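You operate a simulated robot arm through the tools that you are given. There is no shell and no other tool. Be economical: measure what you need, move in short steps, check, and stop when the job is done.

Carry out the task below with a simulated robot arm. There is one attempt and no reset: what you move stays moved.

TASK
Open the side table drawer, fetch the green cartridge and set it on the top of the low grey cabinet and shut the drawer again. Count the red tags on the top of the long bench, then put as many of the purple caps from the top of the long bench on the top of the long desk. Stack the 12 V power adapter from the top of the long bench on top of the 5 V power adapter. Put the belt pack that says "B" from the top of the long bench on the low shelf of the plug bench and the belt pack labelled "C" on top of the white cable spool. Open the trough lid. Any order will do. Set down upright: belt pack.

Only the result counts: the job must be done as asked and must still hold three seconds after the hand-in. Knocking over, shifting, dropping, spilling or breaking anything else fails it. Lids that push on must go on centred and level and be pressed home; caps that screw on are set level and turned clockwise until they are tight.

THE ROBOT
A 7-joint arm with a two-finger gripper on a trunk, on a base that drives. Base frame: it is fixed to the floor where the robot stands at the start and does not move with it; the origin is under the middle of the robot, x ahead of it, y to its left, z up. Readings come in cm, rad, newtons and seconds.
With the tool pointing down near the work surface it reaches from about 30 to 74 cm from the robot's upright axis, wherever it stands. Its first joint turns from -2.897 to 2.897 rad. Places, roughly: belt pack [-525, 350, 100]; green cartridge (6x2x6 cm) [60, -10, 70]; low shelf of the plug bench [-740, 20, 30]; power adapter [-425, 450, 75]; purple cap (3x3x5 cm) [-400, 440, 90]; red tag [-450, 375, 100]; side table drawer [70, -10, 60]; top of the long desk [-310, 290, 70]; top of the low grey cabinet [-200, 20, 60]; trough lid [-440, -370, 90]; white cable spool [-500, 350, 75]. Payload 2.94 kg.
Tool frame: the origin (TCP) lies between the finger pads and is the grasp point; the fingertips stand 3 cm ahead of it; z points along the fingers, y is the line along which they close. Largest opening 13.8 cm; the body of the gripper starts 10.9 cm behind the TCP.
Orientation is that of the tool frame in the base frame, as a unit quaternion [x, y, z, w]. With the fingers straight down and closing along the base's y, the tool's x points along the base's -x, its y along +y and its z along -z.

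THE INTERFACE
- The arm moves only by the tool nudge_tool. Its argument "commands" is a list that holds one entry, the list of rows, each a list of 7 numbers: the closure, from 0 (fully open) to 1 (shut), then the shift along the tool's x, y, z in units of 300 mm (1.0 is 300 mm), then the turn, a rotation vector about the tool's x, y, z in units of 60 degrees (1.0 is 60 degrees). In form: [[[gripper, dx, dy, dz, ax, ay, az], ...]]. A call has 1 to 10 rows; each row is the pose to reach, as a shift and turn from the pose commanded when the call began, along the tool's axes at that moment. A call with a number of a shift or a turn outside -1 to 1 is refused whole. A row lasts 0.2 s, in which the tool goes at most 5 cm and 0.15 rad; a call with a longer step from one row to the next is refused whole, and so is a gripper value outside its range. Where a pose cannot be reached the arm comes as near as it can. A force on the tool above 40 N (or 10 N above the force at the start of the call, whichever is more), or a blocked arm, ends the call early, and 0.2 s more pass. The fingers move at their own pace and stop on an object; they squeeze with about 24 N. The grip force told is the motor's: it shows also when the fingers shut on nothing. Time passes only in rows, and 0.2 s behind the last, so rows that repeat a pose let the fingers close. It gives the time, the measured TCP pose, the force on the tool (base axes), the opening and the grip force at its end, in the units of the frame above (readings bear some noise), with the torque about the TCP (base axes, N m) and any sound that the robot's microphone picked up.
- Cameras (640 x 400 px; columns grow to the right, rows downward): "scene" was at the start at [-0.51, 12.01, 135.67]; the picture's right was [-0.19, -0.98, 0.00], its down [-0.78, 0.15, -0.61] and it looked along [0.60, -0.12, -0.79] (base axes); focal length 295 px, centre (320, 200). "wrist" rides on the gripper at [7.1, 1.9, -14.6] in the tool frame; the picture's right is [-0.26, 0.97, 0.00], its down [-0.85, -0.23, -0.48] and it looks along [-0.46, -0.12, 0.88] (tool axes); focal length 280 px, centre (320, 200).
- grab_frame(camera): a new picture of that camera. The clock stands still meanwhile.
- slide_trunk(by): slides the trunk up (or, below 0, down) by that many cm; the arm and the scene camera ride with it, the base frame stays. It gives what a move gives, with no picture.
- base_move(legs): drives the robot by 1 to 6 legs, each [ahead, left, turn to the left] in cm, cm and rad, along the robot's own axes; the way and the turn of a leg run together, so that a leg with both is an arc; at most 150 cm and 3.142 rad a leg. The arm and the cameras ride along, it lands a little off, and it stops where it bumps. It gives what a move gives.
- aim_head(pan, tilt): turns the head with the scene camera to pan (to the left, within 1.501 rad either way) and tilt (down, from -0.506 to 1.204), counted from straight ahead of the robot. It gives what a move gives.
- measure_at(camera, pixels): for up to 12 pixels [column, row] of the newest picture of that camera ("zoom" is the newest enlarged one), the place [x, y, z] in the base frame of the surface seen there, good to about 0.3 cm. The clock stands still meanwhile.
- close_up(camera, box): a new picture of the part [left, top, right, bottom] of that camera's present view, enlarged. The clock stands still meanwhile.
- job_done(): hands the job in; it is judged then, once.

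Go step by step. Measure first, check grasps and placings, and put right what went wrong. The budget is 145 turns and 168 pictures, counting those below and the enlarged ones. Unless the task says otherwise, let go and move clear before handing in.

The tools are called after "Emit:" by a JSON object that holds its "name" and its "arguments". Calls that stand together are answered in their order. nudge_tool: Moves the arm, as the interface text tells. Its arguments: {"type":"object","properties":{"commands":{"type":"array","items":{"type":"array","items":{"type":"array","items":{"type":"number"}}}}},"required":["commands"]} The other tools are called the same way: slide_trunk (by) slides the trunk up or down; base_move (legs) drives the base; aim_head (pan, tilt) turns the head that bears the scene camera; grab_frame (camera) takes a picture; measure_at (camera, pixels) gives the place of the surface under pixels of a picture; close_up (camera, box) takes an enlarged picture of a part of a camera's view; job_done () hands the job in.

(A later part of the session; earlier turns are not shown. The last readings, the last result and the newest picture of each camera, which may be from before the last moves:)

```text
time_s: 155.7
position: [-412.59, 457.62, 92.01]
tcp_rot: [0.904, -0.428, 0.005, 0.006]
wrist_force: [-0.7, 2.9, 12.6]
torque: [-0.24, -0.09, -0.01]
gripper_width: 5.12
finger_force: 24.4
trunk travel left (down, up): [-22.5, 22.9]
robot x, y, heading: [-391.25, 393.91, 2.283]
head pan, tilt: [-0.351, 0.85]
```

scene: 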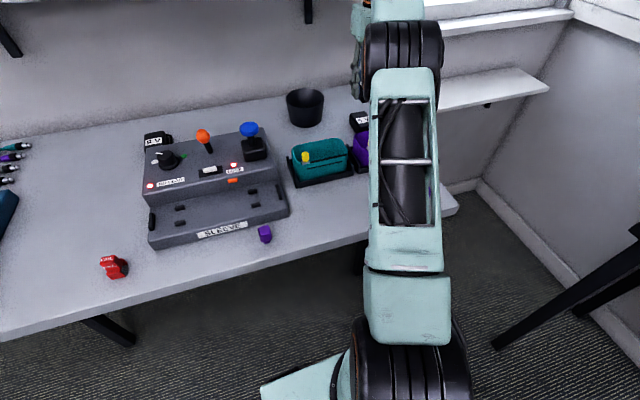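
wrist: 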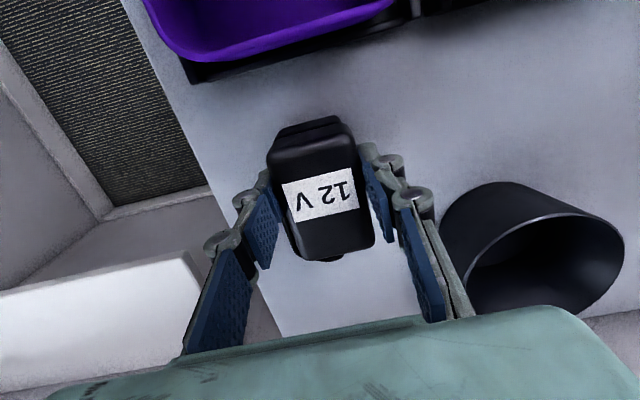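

Contact (12.6 N) at the expected height. I open and rise.

Emit:
{"name": "nudge_tool", "arguments": {"commands": [[[0.9, 0, 0, -0.003, 0, 0, 0], [0.6, 0, 0, -0.003, 0, 0, 0], [0.45, 0, 0, -0.003, 0, 0, 0], [0.45, 0, 0, -0.003, 0, 0, 0], [0.45, 0, 0, -0.08, 0, 0, 0], [0.45, 0, 0, -0.2, 0, 0, 0], [0.45, 0, 0, -0.34, 0, 0, 0], [0.45, 0, 0, -0.48, 0, 0, 0]]]}}

Emit:
{"name": "grab_frame", "arguments": {"camera": "wrist"}}

```text
time_s: 157.5
position: [-412.05, 456.49, 105.3]
tcp_rot: [0.904, -0.428, 0.008, 0.009]
wrist_force: [0.3, 0.3, -0.3]
torque: [-0.05, 0.01, -0.01]
gripper_width: 7.6
finger_force: 0.1
out of reach, approached as far as the arm can: row 8
trunk travel left (down, up): [-22.5, 22.9]
robot x, y, heading: [-391.13, 393.96, 2.283]
head pan, tilt: [-0.351, 0.85]
```

```text
106 pictures are left
```

wrist: 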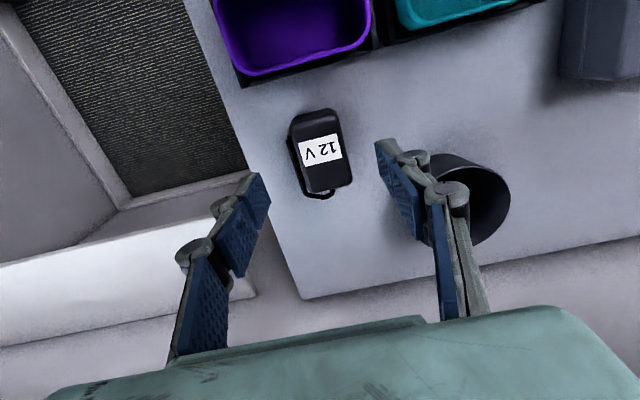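

The 12 V rests squarely on the 5 V. Next I move the hand back toward cap 1 (front of the SLEEVE console).

Emit:
{"name": "nudge_tool", "arguments": {"commands": [[[0.45, 0.09, 0.095, 0, 0, 0, 0], [0.45, 0.18, 0.19, 0, 0, 0, 0], [0.45, 0.27, 0.285, 0, 0, 0, 0], [0.45, 0.36, 0.38, 0, 0, 0, 0], [0.45, 0.45, 0.475, 0, 0, 0, 0], [0.45, 0.54, 0.57, 0, 0, 0, 0], [0.45, 0.63, 0.665, 0, 0, 0, 0], [0.45, 0.72, 0.76, 0, 0, 0, 0], [0.45, 0.81, 0.855, 0, 0, 0, 0], [0.45, 0.9, 0.95, 0, 0, 0, 0]]]}}

Emit:
{"name": "grab_frame", "arguments": {"camera": "wrist"}}

Emit:
{"name": "grab_frame", "arguments": {"camera": "scene"}}

```text
time_s: 159.7
position: [-417.03, 417.53, 104.38]
tcp_rot: [0.902, -0.43, 0.027, 0.017]
wrist_force: [0.5, -0.4, -0.2]
torque: [0.03, 0.0, 0.01]
gripper_width: 7.59
finger_force: 0.2
trunk travel left (down, up): [-22.5, 22.9]
robot x, y, heading: [-390.97, 394.29, 2.281]
head pan, tilt: [-0.351, 0.85]
```

```text
105 pictures are left
```

wrist: 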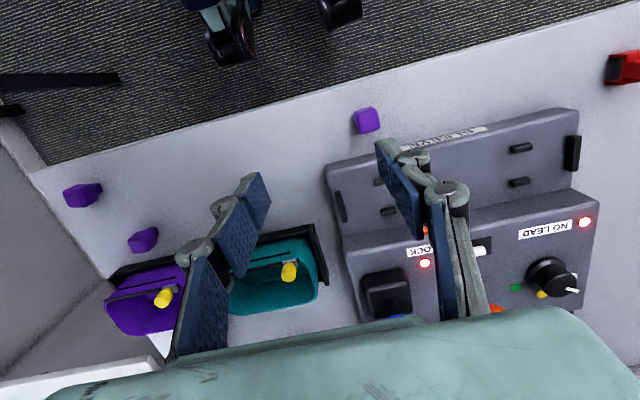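

```text
104 pictures are left
```

scene: 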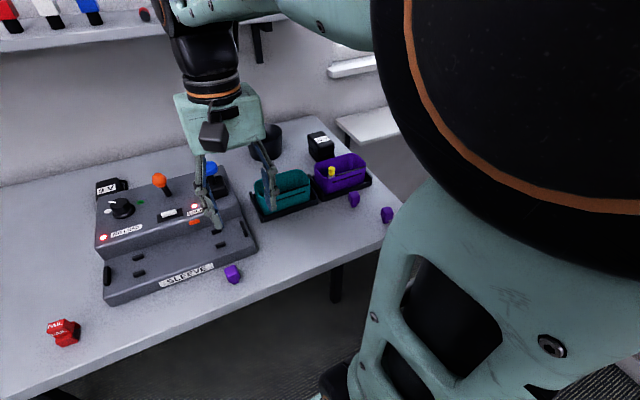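

Cap 1 is at wrist (367,120). I zoom to see its shape and measure.

Emit:
{"name": "close_up", "arguments": {"camera": "wrist", "box": [330, 90, 410, 145]}}

Emit:
{"name": "measure_at", "arguments": {"camera": "wrist", "pixels": [[367, 118], [358, 114], [376, 112], [360, 130], [378, 128], [367, 108], [145, 240], [85, 195]]}}

Emit:
{"name": "close_up", "arguments": {"camera": "scene", "box": [210, 170, 410, 295]}}

```text
7.27 times, centred on (370, 118) of wrist
```

zoom: 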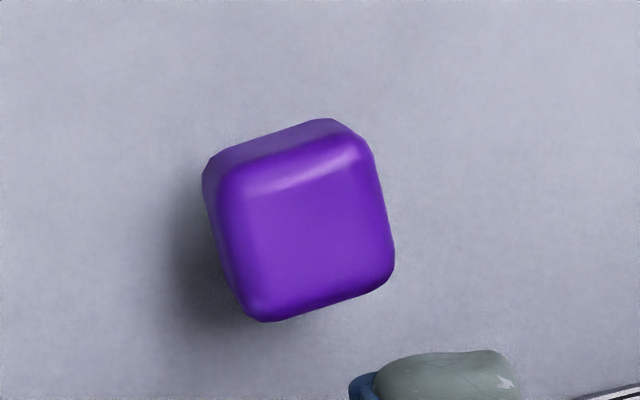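

```text
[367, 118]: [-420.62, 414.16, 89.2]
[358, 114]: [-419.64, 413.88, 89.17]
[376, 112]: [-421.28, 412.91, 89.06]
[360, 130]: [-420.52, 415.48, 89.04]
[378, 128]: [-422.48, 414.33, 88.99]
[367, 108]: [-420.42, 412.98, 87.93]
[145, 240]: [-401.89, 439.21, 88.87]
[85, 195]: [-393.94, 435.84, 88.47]
```

```text
3.20 times, centred on (310, 232) of scene
```

zoom: 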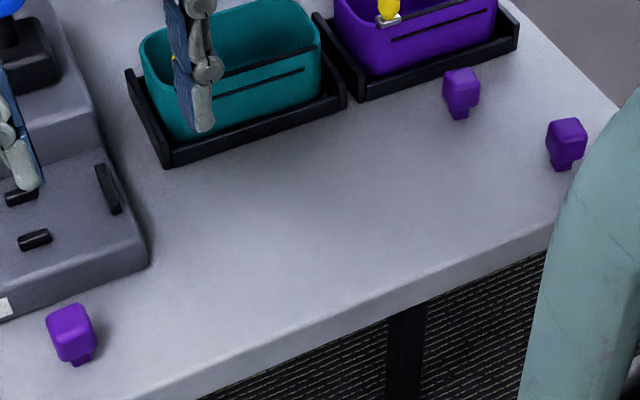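

Caps have a 3 cm head on a narrow stem, about 4.5 cm high. I straighten the tool's slight tilt and hover over cap 1.

Emit:
{"name": "nudge_tool", "arguments": {"commands": [[[0.5, 0, 0.06, 0.06, 0, -0.02, 0], [0.5, 0.002, 0.12, 0.14, 0, -0.04, 0], [0.5, 0.005, 0.17, 0.22, 0, -0.061, 0], [0.5, 0.005, 0.17, 0.3, 0, -0.061, 0]]]}}

Emit:
{"name": "grab_frame", "arguments": {"camera": "wrist"}}

```text
time_s: 160.7
position: [-420.86, 413.86, 96.95]
tcp_rot: [0.904, -0.427, -0.019, -0.005]
wrist_force: [0.3, 0.1, -0.2]
torque: [-0.02, -0.03, 0.02]
gripper_width: 6.91
finger_force: 0.0
trunk travel left (down, up): [-22.5, 22.9]
robot x, y, heading: [-391.01, 393.95, 2.283]
head pan, tilt: [-0.351, 0.85]
```

```text
101 pictures are left
```

wrist: 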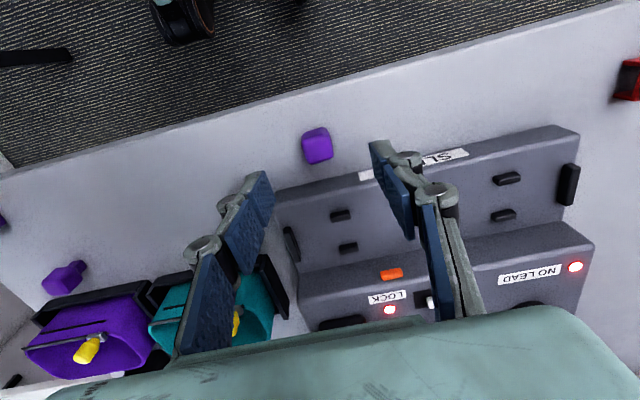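

The cap is at (316,147), under the gap. I correct the tilt by +2°, descend and close.

Emit:
{"name": "nudge_tool", "arguments": {"commands": [[[0.5, -0.006, 0, 0.07, 0, 0.037, 0], [0.5, -0.012, 0, 0.15, 0, 0.037, 0], [0.5, -0.012, 0, 0.22, 0, 0.037, 0], [0.5, -0.012, 0, 0.275, 0, 0.037, 0], [0.75, -0.012, 0, 0.275, 0, 0.037, 0], [0.95, -0.012, 0, 0.275, 0, 0.037, 0], [0.95, -0.012, 0, 0.275, 0, 0.037, 0], [0.95, -0.012, 0, 0.275, 0, 0.037, 0]]]}}

Emit:
{"name": "grab_frame", "arguments": {"camera": "wrist"}}

```text
time_s: 162.5
position: [-421.25, 414.27, 88.85]
tcp_rot: [0.904, -0.429, -0.004, 0.003]
wrist_force: [-0.3, -0.2, -1.2]
torque: [-0.02, 0.0, 0.0]
gripper_width: 2.23
finger_force: 24.3
trunk travel left (down, up): [-22.5, 22.9]
robot x, y, heading: [-390.93, 394.03, 2.285]
head pan, tilt: [-0.351, 0.85]
```

```text
100 pictures are left
```

wrist: 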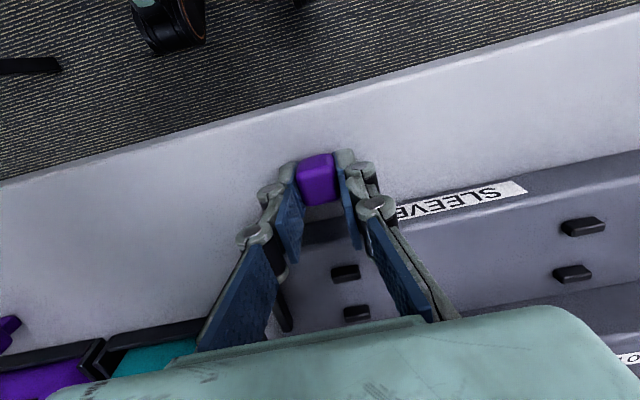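

Cap 1 is held. I lift it, back off 20 cm, and turn round to face the long desk.

Emit:
{"name": "nudge_tool", "arguments": {"commands": [[[0.95, 0, 0, -0.08, 0, 0, 0], [0.95, 0, 0, -0.2, 0, 0, 0], [0.95, 0, 0, -0.34, 0, 0, 0], [0.95, 0, 0, -0.5, 0, 0, 0]]]}}

Emit:
{"name": "base_move", "arguments": {"legs": [[-20, 0, 0], [0, 0, 3.12]]}}

Emit:
{"name": "aim_head", "arguments": {"pan": 0.0, "tilt": 0.75}}

Emit:
{"name": "grab_frame", "arguments": {"camera": "scene"}}

```text
time_s: 163.5
position: [-421.42, 414.56, 103.28]
tcp_rot: [0.904, -0.428, 0.008, 0.007]
wrist_force: [-0.4, 0.6, 0.4]
torque: [0.0, -0.03, 0.01]
gripper_width: 2.24
finger_force: 23.5
trunk travel left (down, up): [-22.5, 22.9]
robot x, y, heading: [-390.55, 394.33, 2.281]
head pan, tilt: [-0.351, 0.85]
```

```text
time_s: 172.3
position: [-349.16, 356.23, 103.5]
tcp_rot: [0.462, 0.887, 0.004, 0.0]
wrist_force: [-0.4, 0.0, -0.3]
torque: [-0.03, -0.01, 0.01]
gripper_width: 2.2
finger_force: 24.5
trunk travel left (down, up): [-22.5, 22.9]
robot x, y, heading: [-377.95, 378.92, -0.934]
head pan, tilt: [-0.351, 0.85]
```

```text
time_s: 173.1
position: [-349.28, 356.31, 103.3]
tcp_rot: [0.462, 0.887, 0.006, -0.005]
wrist_force: [0.0, -0.5, 0.4]
torque: [0.0, -0.01, -0.01]
gripper_width: 2.22
finger_force: 24.6
trunk travel left (down, up): [-22.5, 22.9]
robot x, y, heading: [-378.26, 379.0, -0.939]
head pan, tilt: [0.0, 0.75]
```

```text
99 pictures are left
```

scene: 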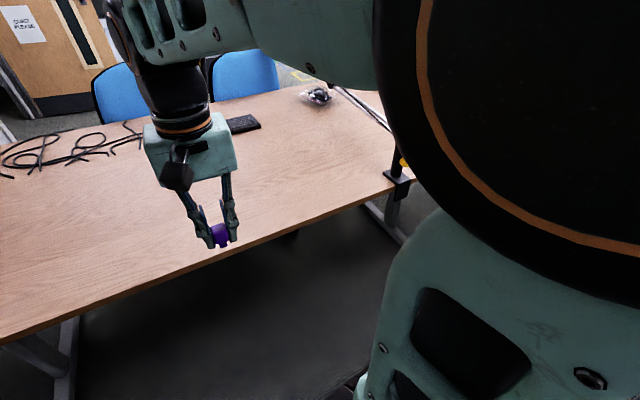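

The desk is open in front: I measure free points near (230,200) and (290,170).

Emit:
{"name": "measure_at", "arguments": {"camera": "scene", "pixels": [[260, 215], [300, 190], [330, 170], [280, 230], [190, 265], [150, 230], [350, 150], [250, 150], [397, 178], [390, 145]]}}

```text
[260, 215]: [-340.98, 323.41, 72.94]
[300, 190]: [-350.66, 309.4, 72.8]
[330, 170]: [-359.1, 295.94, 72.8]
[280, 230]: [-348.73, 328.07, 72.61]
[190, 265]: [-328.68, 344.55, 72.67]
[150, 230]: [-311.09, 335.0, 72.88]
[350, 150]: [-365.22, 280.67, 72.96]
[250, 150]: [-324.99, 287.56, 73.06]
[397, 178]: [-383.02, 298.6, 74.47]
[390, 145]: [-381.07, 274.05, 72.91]
```

The desk is at z 72.8. I carry the cap to above (-340.5, 326).

Emit:
{"name": "nudge_tool", "arguments": {"commands": [[[0.95, -0.1, -0.034, 0.05, 0, 0, 0], [0.95, -0.2, -0.067, 0.1, 0, 0, 0], [0.95, -0.3, -0.1, 0.16, 0, 0, 0], [0.95, -0.4, -0.135, 0.22, 0, 0, 0], [0.95, -0.5, -0.168, 0.3, 0, 0, 0], [0.95, -0.6, -0.2, 0.38, 0, 0, 0], [0.95, -0.7, -0.236, 0.46, 0, 0, 0], [0.95, -0.8, -0.27, 0.56, 0, 0, 0], [0.95, -0.9, -0.3, 0.66, 0, 0, 0], [0.95, -0.99, -0.337, 0.76, 0, 0, 0]]]}}

Emit:
{"name": "grab_frame", "arguments": {"camera": "wrist"}}

```text
time_s: 175.3
position: [-340.49, 326.55, 80.46]
tcp_rot: [0.462, 0.887, 0.005, -0.001]
wrist_force: [-0.1, -0.5, 0.0]
torque: [-0.02, -0.01, -0.02]
gripper_width: 2.22
finger_force: 24.2
trunk travel left (down, up): [-22.5, 22.9]
robot x, y, heading: [-377.65, 378.86, -0.937]
head pan, tilt: [0.0, 0.75]
```

```text
98 pictures are left
```

wrist: 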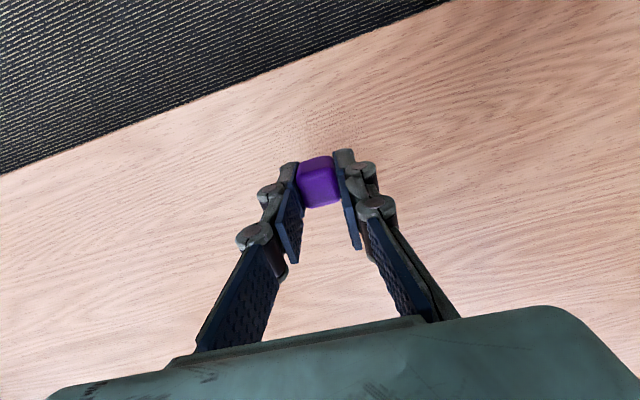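

The cap is 6-7 cm inside the edge. I lower to 76.9 and then gently to contact.

Emit:
{"name": "nudge_tool", "arguments": {"commands": [[[0.95, 0, 0, 0.06, 0, 0, 0], [0.95, 0, 0, 0.1, 0, 0, 0], [0.95, 0, 0, 0.113, 0, 0, 0], [0.95, 0, 0, 0.12, 0, 0, 0], [0.95, 0, 0, 0.124, 0, 0, 0]]]}}

```text
time_s: 176.5
position: [-340.43, 326.47, 76.84]
tcp_rot: [0.463, 0.887, 0.004, 0.0]
wrist_force: [-0.7, 2.0, 9.7]
torque: [0.07, 0.06, -0.03]
gripper_width: 2.2
finger_force: 23.8
trunk travel left (down, up): [-22.5, 22.9]
robot x, y, heading: [-378.35, 378.75, -0.932]
head pan, tilt: [0.0, 0.75]
```

Contact (9.7 N). I release and rise, retracting toward the start pose.

Emit:
{"name": "nudge_tool", "arguments": {"commands": [[[0.85, 0, 0, -0.003, 0, 0, 0], [0.7, 0, 0, -0.003, 0, 0, 0], [0.6, 0, 0, -0.003, 0, 0, 0], [0.6, 0, 0, -0.08, 0, 0, 0], [0.6, 0, 0, -0.2, 0, 0, 0], [0.6, 0.12, 0.04, -0.33, 0, 0, 0], [0.6, 0.25, 0.08, -0.46, 0, 0, 0], [0.6, 0.38, 0.13, -0.59, 0, 0, 0], [0.6, 0.5, 0.17, -0.7, 0, 0, 0], [0.6, 0.62, 0.21, -0.82, 0, 0, 0]]]}}

Emit:
{"name": "grab_frame", "arguments": {"camera": "scene"}}

```text
refused: row 6 steps farther than a row can; nothing moved
```

```text
97 pictures are left
```

scene: 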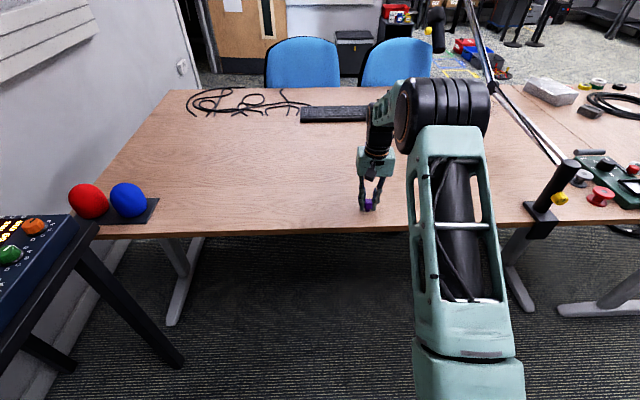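

Emit:
{"name": "nudge_tool", "arguments": {"commands": [[[0.85, 0, 0, -0.003, 0, 0, 0], [0.7, 0, 0, -0.003, 0, 0, 0], [0.6, 0, 0, -0.003, 0, 0, 0], [0.6, 0, 0, -0.08, 0, 0, 0], [0.6, 0, 0, -0.2, 0, 0, 0], [0.6, 0.1, 0.03, -0.32, 0, 0, 0], [0.6, 0.2, 0.06, -0.44, 0, 0, 0], [0.6, 0.3, 0.09, -0.56, 0, 0, 0], [0.6, 0.4, 0.12, -0.68, 0, 0, 0], [0.6, 0.5, 0.15, -0.8, 0, 0, 0]]]}}

Emit:
{"name": "grab_frame", "arguments": {"camera": "scene"}}

```text
time_s: 178.7
position: [-345.52, 341.15, 101.01]
tcp_rot: [0.463, 0.887, 0.005, -0.002]
wrist_force: [1.1, 0.3, 0.1]
torque: [-0.01, -0.02, 0.0]
gripper_width: 5.5
finger_force: 0.0
trunk travel left (down, up): [-22.5, 22.9]
robot x, y, heading: [-378.39, 378.96, -0.934]
head pan, tilt: [0.0, 0.75]
```

```text
96 pictures are left
```

scene: 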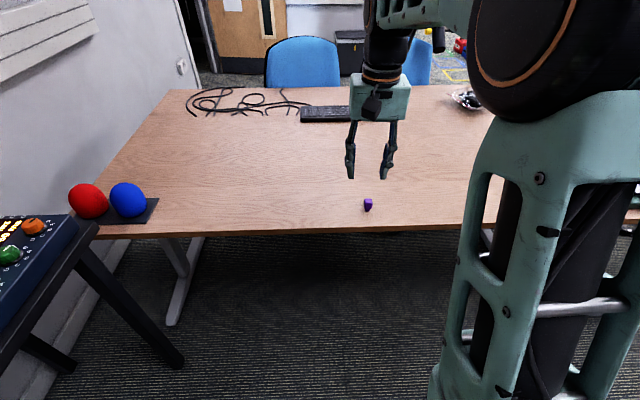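

Cap 1 stands on the desk. I turn back to the bench for cap 3 at the right corner.

Emit:
{"name": "base_move", "arguments": {"legs": [[0, 0, -1.55], [0, 0, -1.55]]}}

Emit:
{"name": "grab_frame", "arguments": {"camera": "wrist"}}

```text
time_s: 186.7
position: [-412.27, 415.12, 101.06]
tcp_rot: [0.898, -0.439, 0.002, 0.004]
wrist_force: [1.0, -0.1, -0.6]
torque: [0.0, -0.02, 0.02]
gripper_width: 5.51
finger_force: 0.1
trunk travel left (down, up): [-22.5, 22.9]
robot x, y, heading: [-378.07, 378.83, 2.262]
head pan, tilt: [0.0, 0.75]
```

```text
95 pictures are left
```

wrist: 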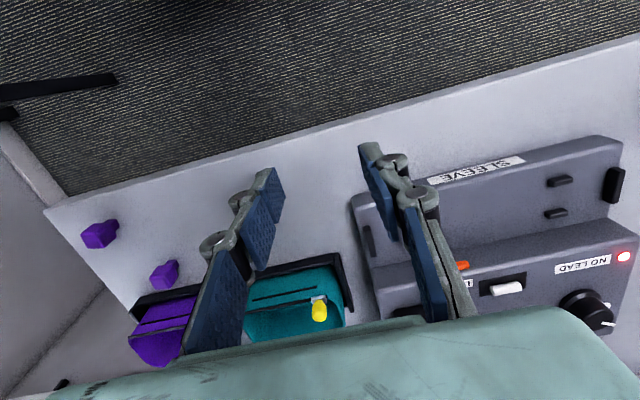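

I move over cap 3 at about (-393.8, 436).

Emit:
{"name": "nudge_tool", "arguments": {"commands": [[[0.5, -0.02, -0.12, 0.02, 0, 0, 0], [0.5, -0.045, -0.25, 0.04, 0, 0, 0], [0.5, -0.07, -0.38, 0.06, 0, 0, 0], [0.5, -0.095, -0.51, 0.08, 0, 0, -0.01], [0.5, -0.12, -0.64, 0.1, 0, 0, -0.02], [0.5, -0.145, -0.78, 0.12, 0, 0, -0.03], [0.5, -0.17, -0.913, 0.13, 0, 0, -0.03]]]}}

Emit:
{"name": "grab_frame", "arguments": {"camera": "wrist"}}

```text
time_s: 188.3
position: [-394.02, 436.19, 96.79]
tcp_rot: [0.906, -0.424, 0.002, 0.005]
wrist_force: [0.0, -0.9, 0.1]
torque: [0.03, -0.02, 0.0]
gripper_width: 6.89
finger_force: 0.1
trunk travel left (down, up): [-22.5, 22.9]
robot x, y, heading: [-378.13, 378.82, 2.257]
head pan, tilt: [0.0, 0.75]
```

```text
94 pictures are left
```

wrist: 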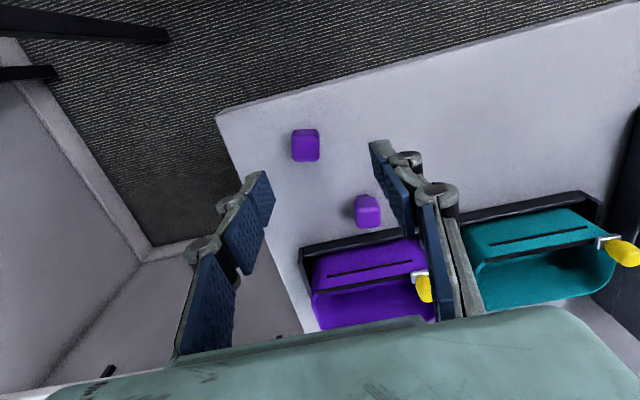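

Emit:
{"name": "measure_at", "arguments": {"camera": "wrist", "pixels": [[306, 145], [295, 140], [316, 137], [298, 158], [317, 154], [368, 210], [358, 205], [378, 200], [370, 222]]}}

```text
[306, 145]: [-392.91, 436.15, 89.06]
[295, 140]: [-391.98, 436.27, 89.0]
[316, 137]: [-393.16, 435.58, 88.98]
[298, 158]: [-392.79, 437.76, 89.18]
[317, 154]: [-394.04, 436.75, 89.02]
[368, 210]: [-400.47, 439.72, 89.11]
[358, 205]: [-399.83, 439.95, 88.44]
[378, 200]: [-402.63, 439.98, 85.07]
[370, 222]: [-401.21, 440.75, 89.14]
```

Cap 3 centre is (-393.1, 436.5). I shift 0.9 cm, descend and close.

Emit:
{"name": "nudge_tool", "arguments": {"commands": [[[0.5, 0.012, -0.03, 0.07, 0, 0, 0], [0.5, 0.012, -0.03, 0.15, 0, 0, 0], [0.5, 0.012, -0.03, 0.22, 0, 0, 0], [0.5, 0.012, -0.03, 0.266, 0, 0, 0], [0.75, 0.012, -0.03, 0.266, 0, 0, 0], [0.95, 0.012, -0.03, 0.266, 0, 0, 0], [0.95, 0.012, -0.03, 0.266, 0, 0, 0], [0.95, 0.012, -0.03, 0.266, 0, 0, 0]]]}}

Emit:
{"name": "grab_frame", "arguments": {"camera": "wrist"}}

```text
time_s: 190.1
position: [-393.3, 436.35, 88.87]
tcp_rot: [0.905, -0.425, 0.001, 0.004]
wrist_force: [0.1, 0.4, 0.1]
torque: [-0.01, -0.02, 0.0]
gripper_width: 2.22
finger_force: 23.9
trunk travel left (down, up): [-22.5, 22.9]
robot x, y, heading: [-377.56, 378.77, 2.26]
head pan, tilt: [0.0, 0.75]
```

```text
93 pictures are left
```

wrist: 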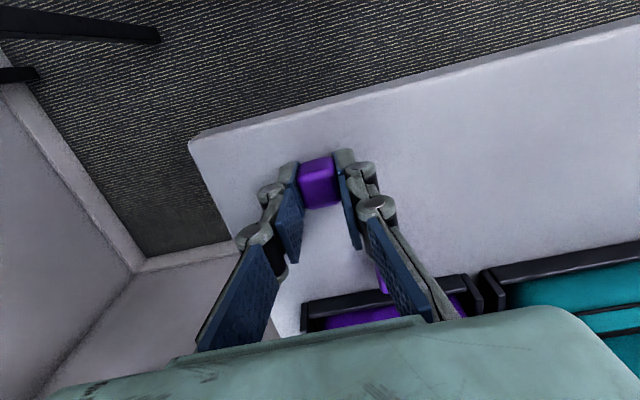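

Held. I lift, draw in, and turn to the desk again.

Emit:
{"name": "nudge_tool", "arguments": {"commands": [[[0.95, 0, 0, -0.1, 0, 0, 0], [0.95, 0, 0, -0.24, 0, 0, 0], [0.95, 0, 0, -0.38, 0, 0, 0], [0.95, 0.05, 0, -0.5, 0, 0, 0], [0.95, 0.18, 0, -0.5, 0, 0, 0], [0.95, 0.31, 0, -0.5, 0, 0, 0], [0.95, 0.43, 0, -0.5, 0, 0, 0]]]}}

Emit:
{"name": "base_move", "arguments": {"legs": [[0, 0, 1.55], [0, 0, 1.55]]}}

Emit:
{"name": "grab_frame", "arguments": {"camera": "scene"}}

```text
time_s: 191.7
position: [-384.89, 426.44, 104.26]
tcp_rot: [0.906, -0.424, 0.001, 0.005]
wrist_force: [0.5, 1.1, -1.0]
torque: [0.0, -0.02, -0.03]
gripper_width: 2.21
finger_force: 24.3
trunk travel left (down, up): [-22.5, 22.9]
robot x, y, heading: [-378.11, 378.96, 2.261]
head pan, tilt: [0.0, 0.75]
```

```text
time_s: 199.6
position: [-372.94, 331.29, 104.13]
tcp_rot: [0.441, 0.897, 0.004, 0.0]
wrist_force: [0.0, -0.2, 0.4]
torque: [0.0, 0.0, -0.01]
gripper_width: 2.2
finger_force: 23.8
trunk travel left (down, up): [-22.5, 22.9]
robot x, y, heading: [-377.77, 378.61, -0.921]
head pan, tilt: [0.0, 0.75]
```

```text
92 pictures are left
```

scene: 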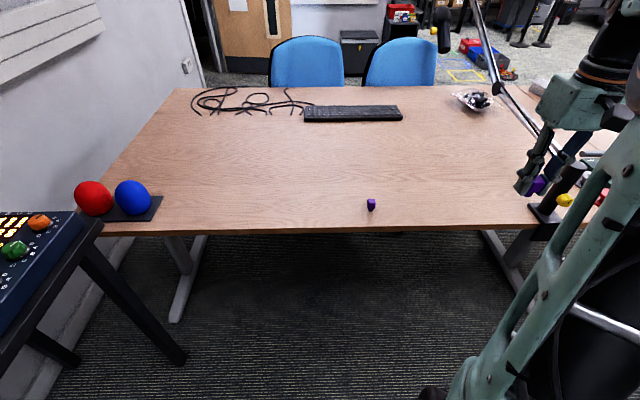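

The microphone boom is close to the hand, so I first move along the edge away from it, then in over the desk.

Emit:
{"name": "nudge_tool", "arguments": {"commands": [[[0.95, -0.012, 0.148, 0, 0, 0, 0], [0.95, -0.024, 0.295, 0, 0, 0, 0], [0.95, -0.035, 0.443, 0, 0, 0, 0], [0.95, -0.047, 0.59, 0, 0, 0, 0], [0.95, -0.179, 0.552, 0.067, 0, 0, 0], [0.95, -0.31, 0.514, 0.133, 0, 0, 0], [0.95, -0.442, 0.475, 0.2, 0, 0, 0], [0.95, -0.574, 0.437, 0.267, 0, 0, 0], [0.95, -0.705, 0.398, 0.333, 0, 0, 0], [0.95, -0.837, 0.36, 0.4, 0, 0, 0]]]}}

Emit:
{"name": "grab_frame", "arguments": {"camera": "wrist"}}

```text
time_s: 201.8
position: [-349.03, 318.18, 92.09]
tcp_rot: [0.442, 0.897, 0.005, -0.002]
wrist_force: [-0.4, 0.8, 0.1]
torque: [-0.03, -0.03, 0.0]
gripper_width: 2.2
finger_force: 23.9
trunk travel left (down, up): [-22.5, 22.9]
robot x, y, heading: [-378.03, 379.34, -0.919]
head pan, tilt: [0.0, 0.75]
```

```text
91 pictures are left
```

wrist: 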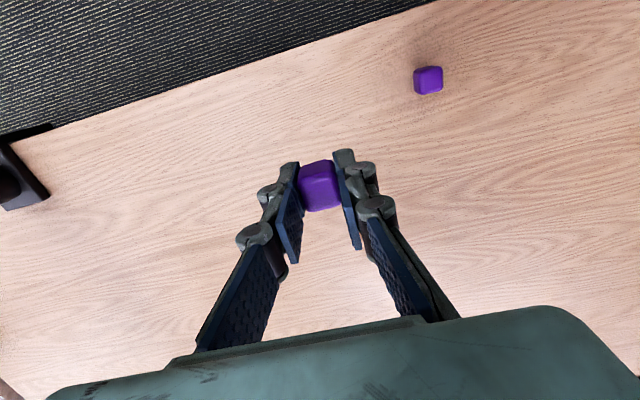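

Free spot. I lower to the desk until contact.

Emit:
{"name": "nudge_tool", "arguments": {"commands": [[[0.95, 0, 0, 0.13, 0, 0, 0], [0.95, 0, 0, 0.26, 0, 0, 0], [0.95, 0, 0, 0.39, 0, 0, 0], [0.95, 0, 0, 0.47, 0, 0, 0], [0.95, 0, 0, 0.495, 0, 0, 0], [0.95, 0, 0, 0.505, 0, 0, 0], [0.95, 0, 0, 0.511, 0, 0, 0]]]}}

```text
time_s: 203.4
position: [-348.93, 318.32, 76.79]
tcp_rot: [0.442, 0.897, 0.005, 0.0]
wrist_force: [-0.2, 1.1, 4.5]
torque: [0.05, 0.01, 0.0]
gripper_width: 2.22
finger_force: 23.9
trunk travel left (down, up): [-22.5, 22.9]
robot x, y, heading: [-377.96, 379.11, -0.915]
head pan, tilt: [0.0, 0.75]
```

Contact. I release, rise straight and draw back along the edge side away from the boom.

Emit:
{"name": "nudge_tool", "arguments": {"commands": [[[0.85, 0, 0, -0.003, 0, 0, 0], [0.7, 0, 0, -0.003, 0, 0, 0], [0.6, 0, 0, -0.003, 0, 0, 0], [0.6, 0, 0, -0.1, 0, 0, 0], [0.6, 0, 0, -0.25, 0, 0, 0], [0.6, 0, 0, -0.4, 0, 0, 0], [0.6, 0.1, 0.05, -0.52, 0, 0, 0], [0.6, 0.2, 0.1, -0.64, 0, 0, 0], [0.6, 0.3, 0.15, -0.76, 0, 0, 0], [0.6, 0.42, 0.2, -0.86, 0, 0, 0]]]}}

Emit:
{"name": "close_up", "arguments": {"camera": "scene", "box": [280, 120, 560, 280]}}

```text
time_s: 205.6
position: [-352.07, 331.64, 102.83]
tcp_rot: [0.441, 0.897, 0.004, -0.001]
wrist_force: [0.0, 0.2, 0.2]
torque: [0.02, 0.01, 0.03]
gripper_width: 5.51
finger_force: 0.1
trunk travel left (down, up): [-22.5, 22.9]
robot x, y, heading: [-377.81, 378.9, -0.919]
head pan, tilt: [0.0, 0.75]
```

```text
2.29 times, centred on (420, 200) of scene
```

zoom: 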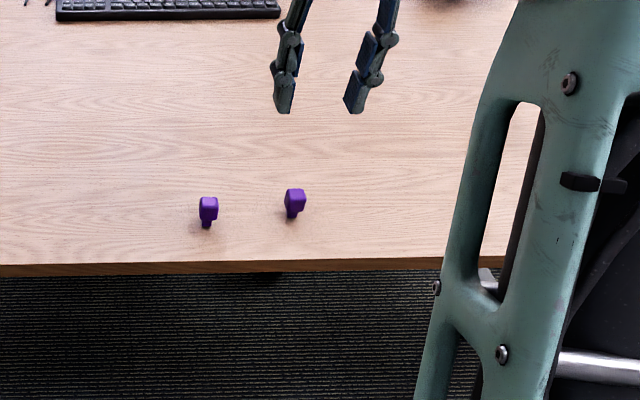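

Both caps stand on the desk. I draw the hand in, turn back to the bench and drive left to pack B.

Emit:
{"name": "nudge_tool", "arguments": {"commands": [[[0.4, 0.1, 0.08, -0.05, 0, 0, 0], [0.4, 0.2, 0.16, -0.1, 0, 0, 0], [0.4, 0.3, 0.24, -0.15, 0, 0, 0], [0.4, 0.4, 0.3, -0.2, 0, 0, 0]]]}}

Emit:
{"name": "base_move", "arguments": {"legs": [[0, 0, -1.55], [0, 0, -1.55], [0, 80, 0]]}}

Emit:
{"name": "aim_head", "arguments": {"pan": 0.0, "tilt": 0.65}}

Emit:
{"name": "grab_frame", "arguments": {"camera": "scene"}}

```text
time_s: 206.6
position: [-352.28, 346.82, 108.73]
tcp_rot: [0.442, 0.897, 0.004, -0.001]
wrist_force: [0.1, 0.8, -0.1]
torque: [0.07, 0.03, 0.01]
gripper_width: 8.3
finger_force: 0.0
trunk travel left (down, up): [-22.5, 22.9]
robot x, y, heading: [-377.48, 379.04, -0.917]
head pan, tilt: [0.0, 0.75]
```

```text
time_s: 221.6
position: [-466.69, 357.07, 108.88]
tcp_rot: [0.911, -0.413, 0.002, 0.004]
wrist_force: [0.2, 0.0, 0.6]
torque: [0.0, 0.02, 0.02]
gripper_width: 8.25
finger_force: 0.1
trunk travel left (down, up): [-22.5, 22.9]
robot x, y, heading: [-438.84, 326.48, 2.286]
head pan, tilt: [0.0, 0.75]
```

```text
time_s: 222.3
position: [-466.68, 357.21, 108.73]
tcp_rot: [0.911, -0.413, 0.001, 0.004]
wrist_force: [0.2, 0.7, -0.5]
torque: [-0.02, 0.01, -0.01]
gripper_width: 8.31
finger_force: 0.0
trunk travel left (down, up): [-22.5, 22.9]
robot x, y, heading: [-439.23, 326.59, 2.283]
head pan, tilt: [0.0, 0.649]
```

```text
89 pictures are left
```

scene: 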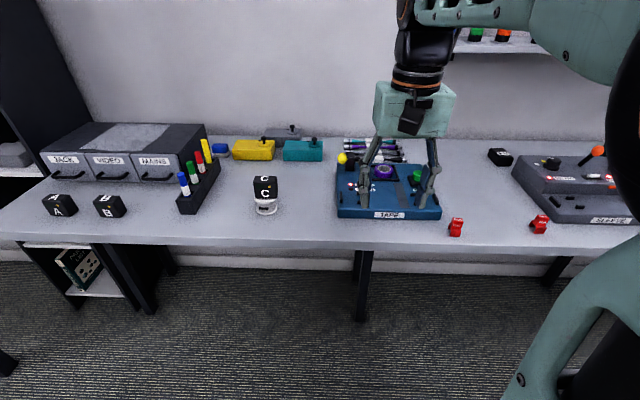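

Only two red tags on the whole bench; the count holds. I drive 62 cm left to pack B.

Emit:
{"name": "base_move", "arguments": {"legs": [[0, 62, 0]]}}

Emit:
{"name": "grab_frame", "arguments": {"camera": "wrist"}}

Emit:
{"name": "aim_head", "arguments": {"pan": 0.3, "tilt": 0.85}}

Emit:
{"name": "grab_frame", "arguments": {"camera": "scene"}}

```text
time_s: 228.3
position: [-514.34, 315.8, 108.88]
tcp_rot: [0.911, -0.413, 0.0, 0.004]
wrist_force: [0.0, 0.3, -0.9]
torque: [0.01, 0.0, 0.01]
gripper_width: 8.28
finger_force: 0.0
trunk travel left (down, up): [-22.5, 22.9]
robot x, y, heading: [-486.59, 285.22, 2.283]
head pan, tilt: [0.0, 0.649]
```

```text
88 pictures are left
```

wrist: 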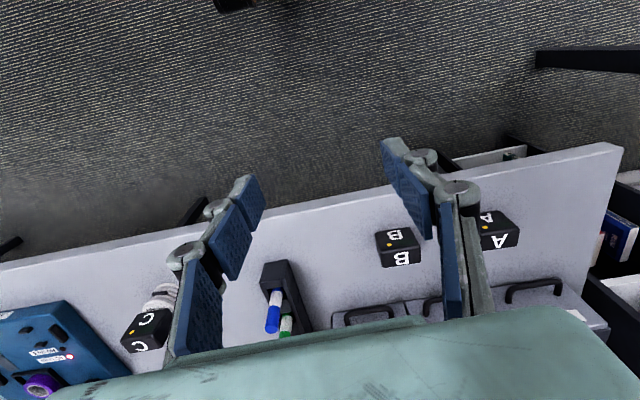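

```text
time_s: 229.1
position: [-514.34, 315.9, 108.86]
tcp_rot: [0.911, -0.413, 0.001, 0.004]
wrist_force: [-0.6, -0.8, -0.1]
torque: [0.0, -0.01, 0.02]
gripper_width: 8.3
finger_force: 0.0
trunk travel left (down, up): [-22.5, 22.9]
robot x, y, heading: [-486.54, 285.23, 2.287]
head pan, tilt: [0.3, 0.85]
```

```text
87 pictures are left
```

scene: 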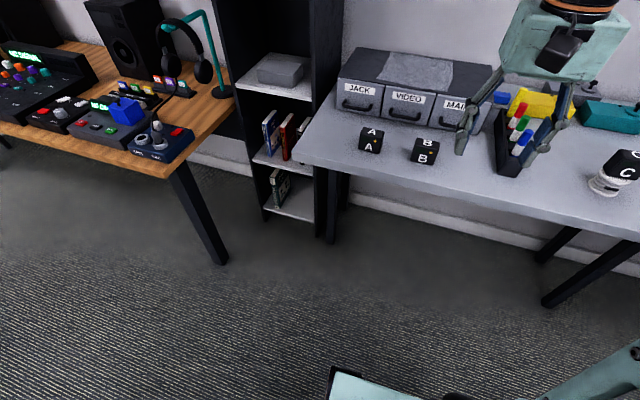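

To place B upright on the low shelf I'll need a forward-tilted hand, so I'll grip B tilted 45°. I measure B first.

Emit:
{"name": "close_up", "arguments": {"camera": "wrist", "box": [350, 200, 450, 290]}}

Emit:
{"name": "measure_at", "arguments": {"camera": "wrist", "pixels": [[377, 236], [411, 229], [380, 266], [418, 262], [382, 248], [416, 243], [398, 255], [420, 270]]}}

Emit:
{"name": "measure_at", "arguments": {"camera": "scene", "pixels": [[425, 143], [413, 141], [437, 143], [412, 162], [436, 165], [424, 157], [395, 155], [450, 130]]}}

```text
4.44 times, centred on (400, 245) of wrist
```

zoom: 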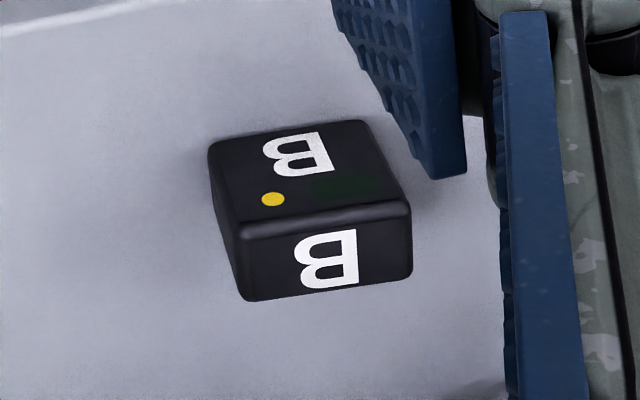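

```text
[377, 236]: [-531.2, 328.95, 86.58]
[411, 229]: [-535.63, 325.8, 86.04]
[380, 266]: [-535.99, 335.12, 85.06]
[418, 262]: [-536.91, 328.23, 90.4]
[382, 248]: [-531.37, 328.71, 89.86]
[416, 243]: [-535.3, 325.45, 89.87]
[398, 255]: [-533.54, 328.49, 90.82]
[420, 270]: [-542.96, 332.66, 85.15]
```

```text
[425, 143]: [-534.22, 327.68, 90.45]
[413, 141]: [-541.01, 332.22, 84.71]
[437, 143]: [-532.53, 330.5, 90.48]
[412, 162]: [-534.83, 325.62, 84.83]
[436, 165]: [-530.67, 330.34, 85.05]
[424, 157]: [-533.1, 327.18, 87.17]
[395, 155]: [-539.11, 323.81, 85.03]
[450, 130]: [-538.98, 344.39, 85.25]
```

B's centre is (-533.9, 328.1), face along 39.7°. I move to a pre-grasp pose 9 cm back with the hand pitched 45° forward.

Emit:
{"name": "nudge_tool", "arguments": {"commands": [[[0.385, -0.065, 0.029, 0.05, 0, -0.094, 0.003], [0.385, -0.131, 0.057, 0.1, 0, -0.188, 0.006], [0.385, -0.196, 0.086, 0.16, 0, -0.281, 0.009], [0.385, -0.262, 0.114, 0.22, 0, -0.375, 0.012], [0.385, -0.327, 0.143, 0.28, 0, -0.469, 0.015], [0.385, -0.393, 0.171, 0.34, 0, -0.563, 0.018], [0.385, -0.458, 0.2, 0.4, 0, -0.656, 0.02], [0.385, -0.523, 0.228, 0.467, 0, -0.75, 0.025]]]}}

Emit:
{"name": "grab_frame", "arguments": {"camera": "wrist"}}

Emit:
{"name": "grab_frame", "arguments": {"camera": "scene"}}

```text
time_s: 230.9
position: [-530.09, 322.86, 94.7]
tcp_rot: [0.837, -0.394, -0.348, -0.152]
wrist_force: [0.1, -0.1, 0.0]
torque: [-0.02, 0.03, 0.0]
gripper_width: 8.5
finger_force: 0.2
trunk travel left (down, up): [-22.5, 22.9]
robot x, y, heading: [-486.84, 285.22, 2.283]
head pan, tilt: [0.3, 0.85]
```

```text
85 pictures are left
```

wrist: 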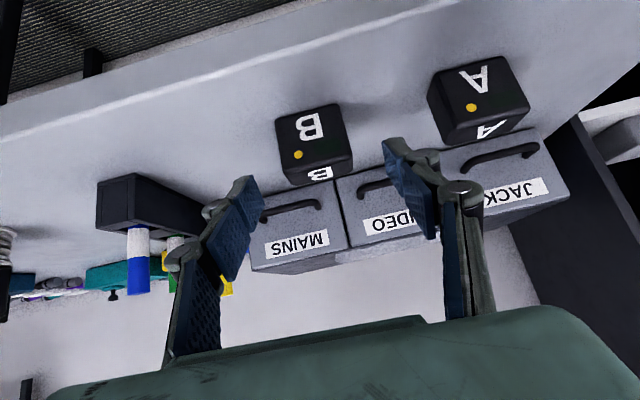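

```text
84 pictures are left
```

scene: 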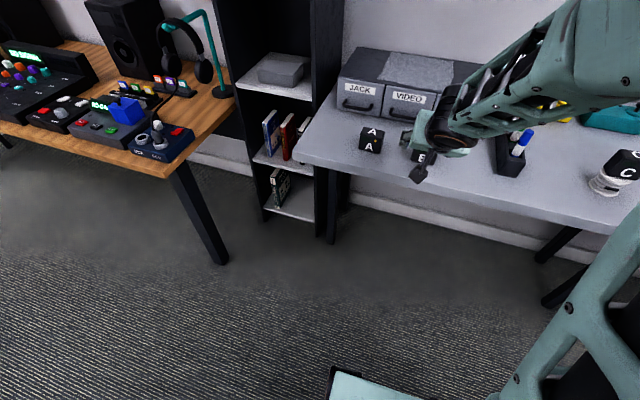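

Aligned. I advance 9 cm along the fingers onto B and grip.

Emit:
{"name": "nudge_tool", "arguments": {"commands": [[[0.385, -0.002, -0.005, 0.08, 0, 0, 0], [0.385, -0.004, -0.01, 0.16, 0, 0, 0], [0.385, -0.006, -0.015, 0.24, 0, 0, 0], [0.385, -0.008, -0.019, 0.298, 0, 0, 0], [0.6, -0.008, -0.019, 0.298, 0, 0, 0], [0.8, -0.008, -0.019, 0.298, 0, 0, 0], [0.9, -0.008, -0.019, 0.298, 0, 0, 0], [0.9, -0.008, -0.019, 0.298, 0, 0, 0]]]}}

Emit:
{"name": "grab_frame", "arguments": {"camera": "wrist"}}

```text
time_s: 232.7
position: [-533.8, 328.21, 88.67]
tcp_rot: [0.836, -0.394, -0.349, -0.154]
wrist_force: [-0.2, -0.5, 1.7]
torque: [0.06, 0.06, 0.06]
gripper_width: 5.96
finger_force: 24.3
trunk travel left (down, up): [-22.5, 22.9]
robot x, y, heading: [-486.48, 285.38, 2.282]
head pan, tilt: [0.3, 0.85]
```

```text
83 pictures are left
```

wrist: 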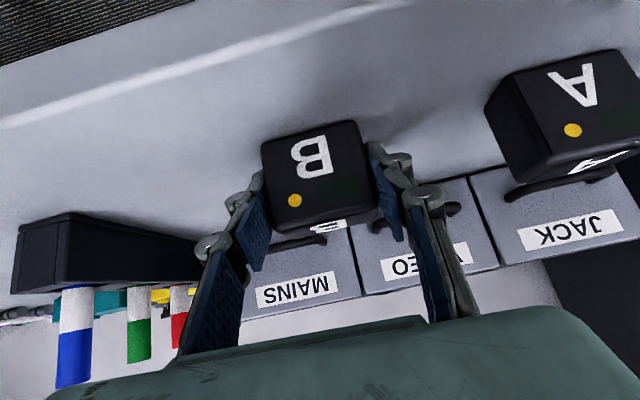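

B is held (5.96 cm). I lift it, draw back, and look left for the way to the plug bench.

Emit:
{"name": "nudge_tool", "arguments": {"commands": [[[0.9, -0.07, 0.002, -0.07, 0, 0, 0], [0.9, -0.17, 0.004, -0.17, 0, 0, 0], [0.9, -0.281, 0.008, -0.285, 0, 0, 0], [0.9, -0.193, 0.008, -0.373, 0, 0, 0], [0.9, -0.105, 0.008, -0.461, 0, 0, 0], [0.9, -0.016, 0.008, -0.55, 0, 0, 0], [0.9, 0.07, 0.008, -0.637, 0, 0, 0]]]}}

Emit:
{"name": "aim_head", "arguments": {"pan": 1.5, "tilt": 0.45}}

Emit:
{"name": "grab_frame", "arguments": {"camera": "scene"}}

Emit:
{"name": "measure_at", "arguments": {"camera": "scene", "pixels": [[100, 150], [200, 150], [300, 150], [400, 150], [500, 150], [100, 220], [200, 220], [300, 220], [400, 220], [500, 220], [320, 300], [200, 100]]}}

```text
time_s: 234.5
position: [-523.88, 316.39, 96.65]
tcp_rot: [0.851, -0.4, -0.311, -0.136]
wrist_force: [-0.3, 0.0, -1.6]
torque: [-0.02, 0.0, -0.03]
gripper_width: 5.95
finger_force: 24.3
trunk travel left (down, up): [-22.5, 22.9]
robot x, y, heading: [-486.71, 285.05, 2.284]
head pan, tilt: [0.3, 0.85]
stopped in row 7: the arm was blocked; the commanded pose is now the measured one
```

```text
time_s: 235.9
position: [-523.91, 316.27, 96.83]
tcp_rot: [0.85, -0.401, -0.312, -0.138]
wrist_force: [-0.2, 0.2, -1.7]
torque: [-0.05, -0.02, 0.01]
gripper_width: 5.94
finger_force: 23.6
trunk travel left (down, up): [-22.5, 22.9]
robot x, y, heading: [-486.58, 285.4, 2.286]
head pan, tilt: [1.499, 0.45]
```

```text
82 pictures are left
```

scene: 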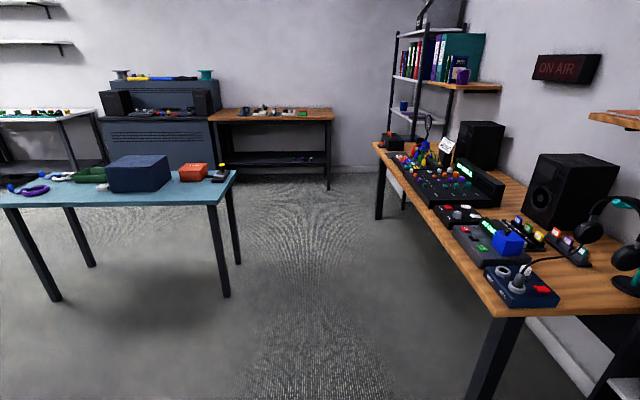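

```text
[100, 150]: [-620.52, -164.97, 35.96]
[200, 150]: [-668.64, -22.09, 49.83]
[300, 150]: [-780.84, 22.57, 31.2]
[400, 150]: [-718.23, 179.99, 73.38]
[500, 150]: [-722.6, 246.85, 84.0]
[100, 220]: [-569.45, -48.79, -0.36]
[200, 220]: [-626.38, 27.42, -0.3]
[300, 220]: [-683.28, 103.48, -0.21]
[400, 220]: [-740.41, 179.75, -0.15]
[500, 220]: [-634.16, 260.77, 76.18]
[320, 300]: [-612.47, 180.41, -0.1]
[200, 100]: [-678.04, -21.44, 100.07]
```

The plug bench is at (270,140) with its low shelf at z≈31. I take a closer look and measure.

Emit:
{"name": "close_up", "arguments": {"camera": "scene", "box": [195, 85, 355, 200]}}

Emit:
{"name": "measure_at", "arguments": {"camera": "scene", "pixels": [[215, 118], [330, 120], [328, 187], [218, 150], [240, 158], [280, 160], [318, 163], [265, 155], [225, 295], [238, 262], [57, 298], [236, 175]]}}

```text
3.48 times, centred on (275, 142) of scene
```

zoom: 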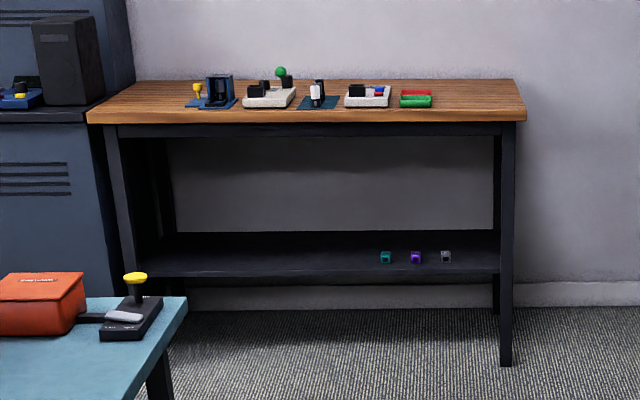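

```text
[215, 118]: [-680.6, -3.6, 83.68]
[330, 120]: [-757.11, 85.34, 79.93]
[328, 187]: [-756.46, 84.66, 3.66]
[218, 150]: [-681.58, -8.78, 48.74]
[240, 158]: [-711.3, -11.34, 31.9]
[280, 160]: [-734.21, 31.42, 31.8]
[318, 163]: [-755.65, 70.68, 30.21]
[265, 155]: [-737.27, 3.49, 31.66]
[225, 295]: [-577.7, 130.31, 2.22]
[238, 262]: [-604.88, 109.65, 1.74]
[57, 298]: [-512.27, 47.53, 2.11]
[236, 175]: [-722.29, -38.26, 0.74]
```

The lane at n≈531 between the teal and wooden tables is straight. I turn left and drive 280 cm toward the plug bench.

Emit:
{"name": "base_move", "arguments": {"legs": [[0, 0, 1.55], [140, 0, 0], [125, 0, 0]]}}

Emit:
{"name": "aim_head", "arguments": {"pan": 0.45, "tilt": 0.7}}

Emit:
{"name": "grab_frame", "arguments": {"camera": "scene"}}

```text
time_s: 252.7
position: [-720.1, 73.19, 96.77]
tcp_rot: [0.885, 0.318, -0.317, 0.123]
wrist_force: [-0.4, 0.2, -1.1]
torque: [0.03, -0.03, 0.02]
gripper_width: 5.91
finger_force: 24.0
trunk travel left (down, up): [-22.5, 22.9]
robot x, y, heading: [-688.81, 110.47, -2.429]
head pan, tilt: [1.499, 0.45]
```

```text
time_s: 254.0
position: [-719.91, 73.09, 96.8]
tcp_rot: [0.885, 0.318, -0.318, 0.123]
wrist_force: [0.0, 0.6, -0.8]
torque: [0.03, 0.02, 0.01]
gripper_width: 5.93
finger_force: 23.6
trunk travel left (down, up): [-22.5, 22.9]
robot x, y, heading: [-688.8, 110.43, -2.426]
head pan, tilt: [0.45, 0.7]
```

```text
80 pictures are left
```

scene: 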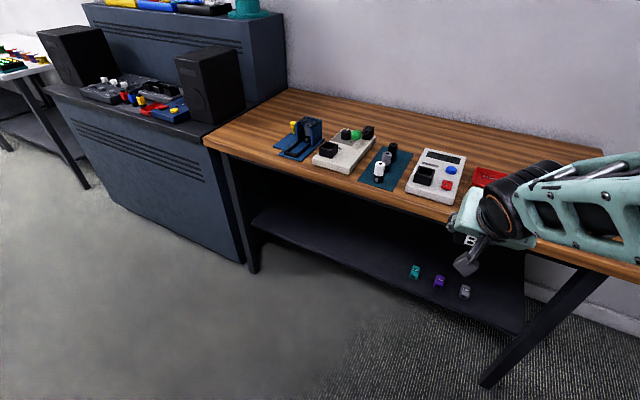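

I measure the shelf: front edge around (330,268) and the free area left of the three small items.

Emit:
{"name": "measure_at", "arguments": {"camera": "scene", "pixels": [[330, 262], [360, 280], [300, 235], [340, 240], [350, 255], [415, 272], [400, 300], [300, 250], [460, 200], [330, 180], [360, 250], [430, 315]]}}

Emit:
{"name": "close_up", "arguments": {"camera": "scene", "box": [240, 180, 540, 370]}}

```text
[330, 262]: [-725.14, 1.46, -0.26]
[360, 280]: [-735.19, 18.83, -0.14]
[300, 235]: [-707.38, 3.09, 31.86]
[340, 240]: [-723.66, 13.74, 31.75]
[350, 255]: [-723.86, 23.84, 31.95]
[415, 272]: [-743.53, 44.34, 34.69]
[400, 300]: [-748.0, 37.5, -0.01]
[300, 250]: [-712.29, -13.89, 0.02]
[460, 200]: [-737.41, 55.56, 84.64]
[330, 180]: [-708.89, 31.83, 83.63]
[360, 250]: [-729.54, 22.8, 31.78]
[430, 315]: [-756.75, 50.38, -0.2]
```

```text
2.11 times, centred on (390, 275) of scene
```

zoom: 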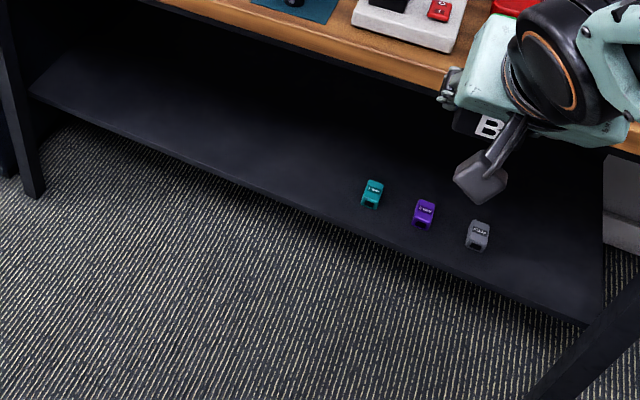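

Target on the shelf: about (-722.6, 16, 31.8). I shift left 50 cm in front of it, and lower the trunk.

Emit:
{"name": "base_move", "arguments": {"legs": [[0, 50, -0.02]]}}

Emit:
{"name": "slide_trunk", "arguments": {"by": -22}}

```text
time_s: 258.8
position: [-688.9, 36.19, 96.82]
tcp_rot: [0.888, 0.309, -0.319, 0.119]
wrist_force: [-0.7, 0.1, -1.6]
torque: [0.02, 0.05, 0.01]
gripper_width: 5.94
finger_force: 24.3
trunk travel left (down, up): [-22.5, 22.9]
robot x, y, heading: [-656.88, 72.89, -2.446]
head pan, tilt: [0.45, 0.7]
```

```text
time_s: 261.2
position: [-688.82, 36.25, 74.77]
tcp_rot: [0.888, 0.309, -0.319, 0.12]
wrist_force: [-0.3, 0.0, -0.6]
torque: [-0.02, -0.01, 0.0]
gripper_width: 5.92
finger_force: 23.3
trunk travel left (down, up): [-0.5, 44.9]
robot x, y, heading: [-657.18, 73.02, -2.446]
head pan, tilt: [0.45, 0.7]
```

Now I lower the pack in front of the bench, below its top's height, and restore the pitch to 45°.

Emit:
{"name": "nudge_tool", "arguments": {"commands": [[[0.9, 0.07, 0, 0.11, 0, -0.01, 0], [0.9, 0.145, 0, 0.225, 0, -0.02, 0], [0.9, 0.22, 0, 0.34, 0, -0.03, 0], [0.9, 0.295, 0, 0.455, 0, -0.04, 0], [0.9, 0.37, 0, 0.57, 0, -0.05, 0], [0.9, 0.445, 0, 0.685, 0, -0.06, 0], [0.9, 0.52, 0, 0.805, 0, -0.07, 0], [0.9, 0.6, 0, 0.93, 0, -0.078, 0]]]}}

Emit:
{"name": "grab_frame", "arguments": {"camera": "wrist"}}

Emit:
{"name": "grab_frame", "arguments": {"camera": "scene"}}

```text
time_s: 263.0
position: [-691.6, 33.43, 41.9]
tcp_rot: [0.874, 0.304, -0.355, 0.133]
wrist_force: [0.5, -0.4, -0.8]
torque: [0.01, -0.01, -0.02]
gripper_width: 5.95
finger_force: 23.6
trunk travel left (down, up): [-0.5, 44.9]
robot x, y, heading: [-657.4, 72.68, -2.447]
head pan, tilt: [0.45, 0.7]
```

```text
78 pictures are left
```

wrist: 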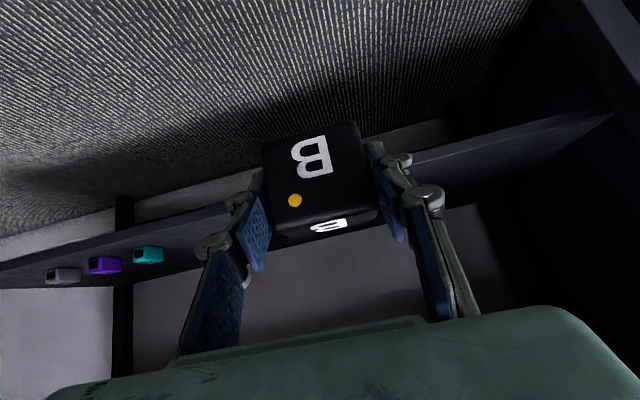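

```text
77 pictures are left
```

scene: 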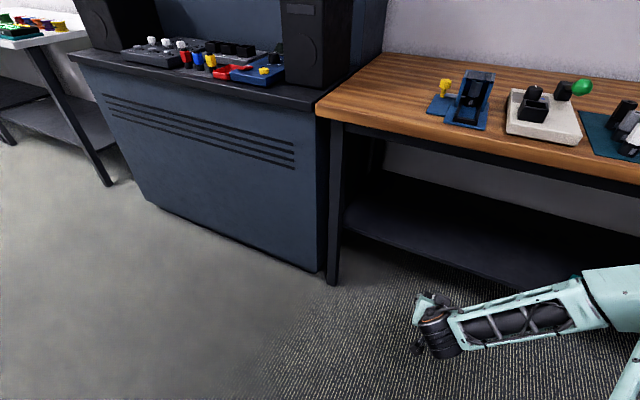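

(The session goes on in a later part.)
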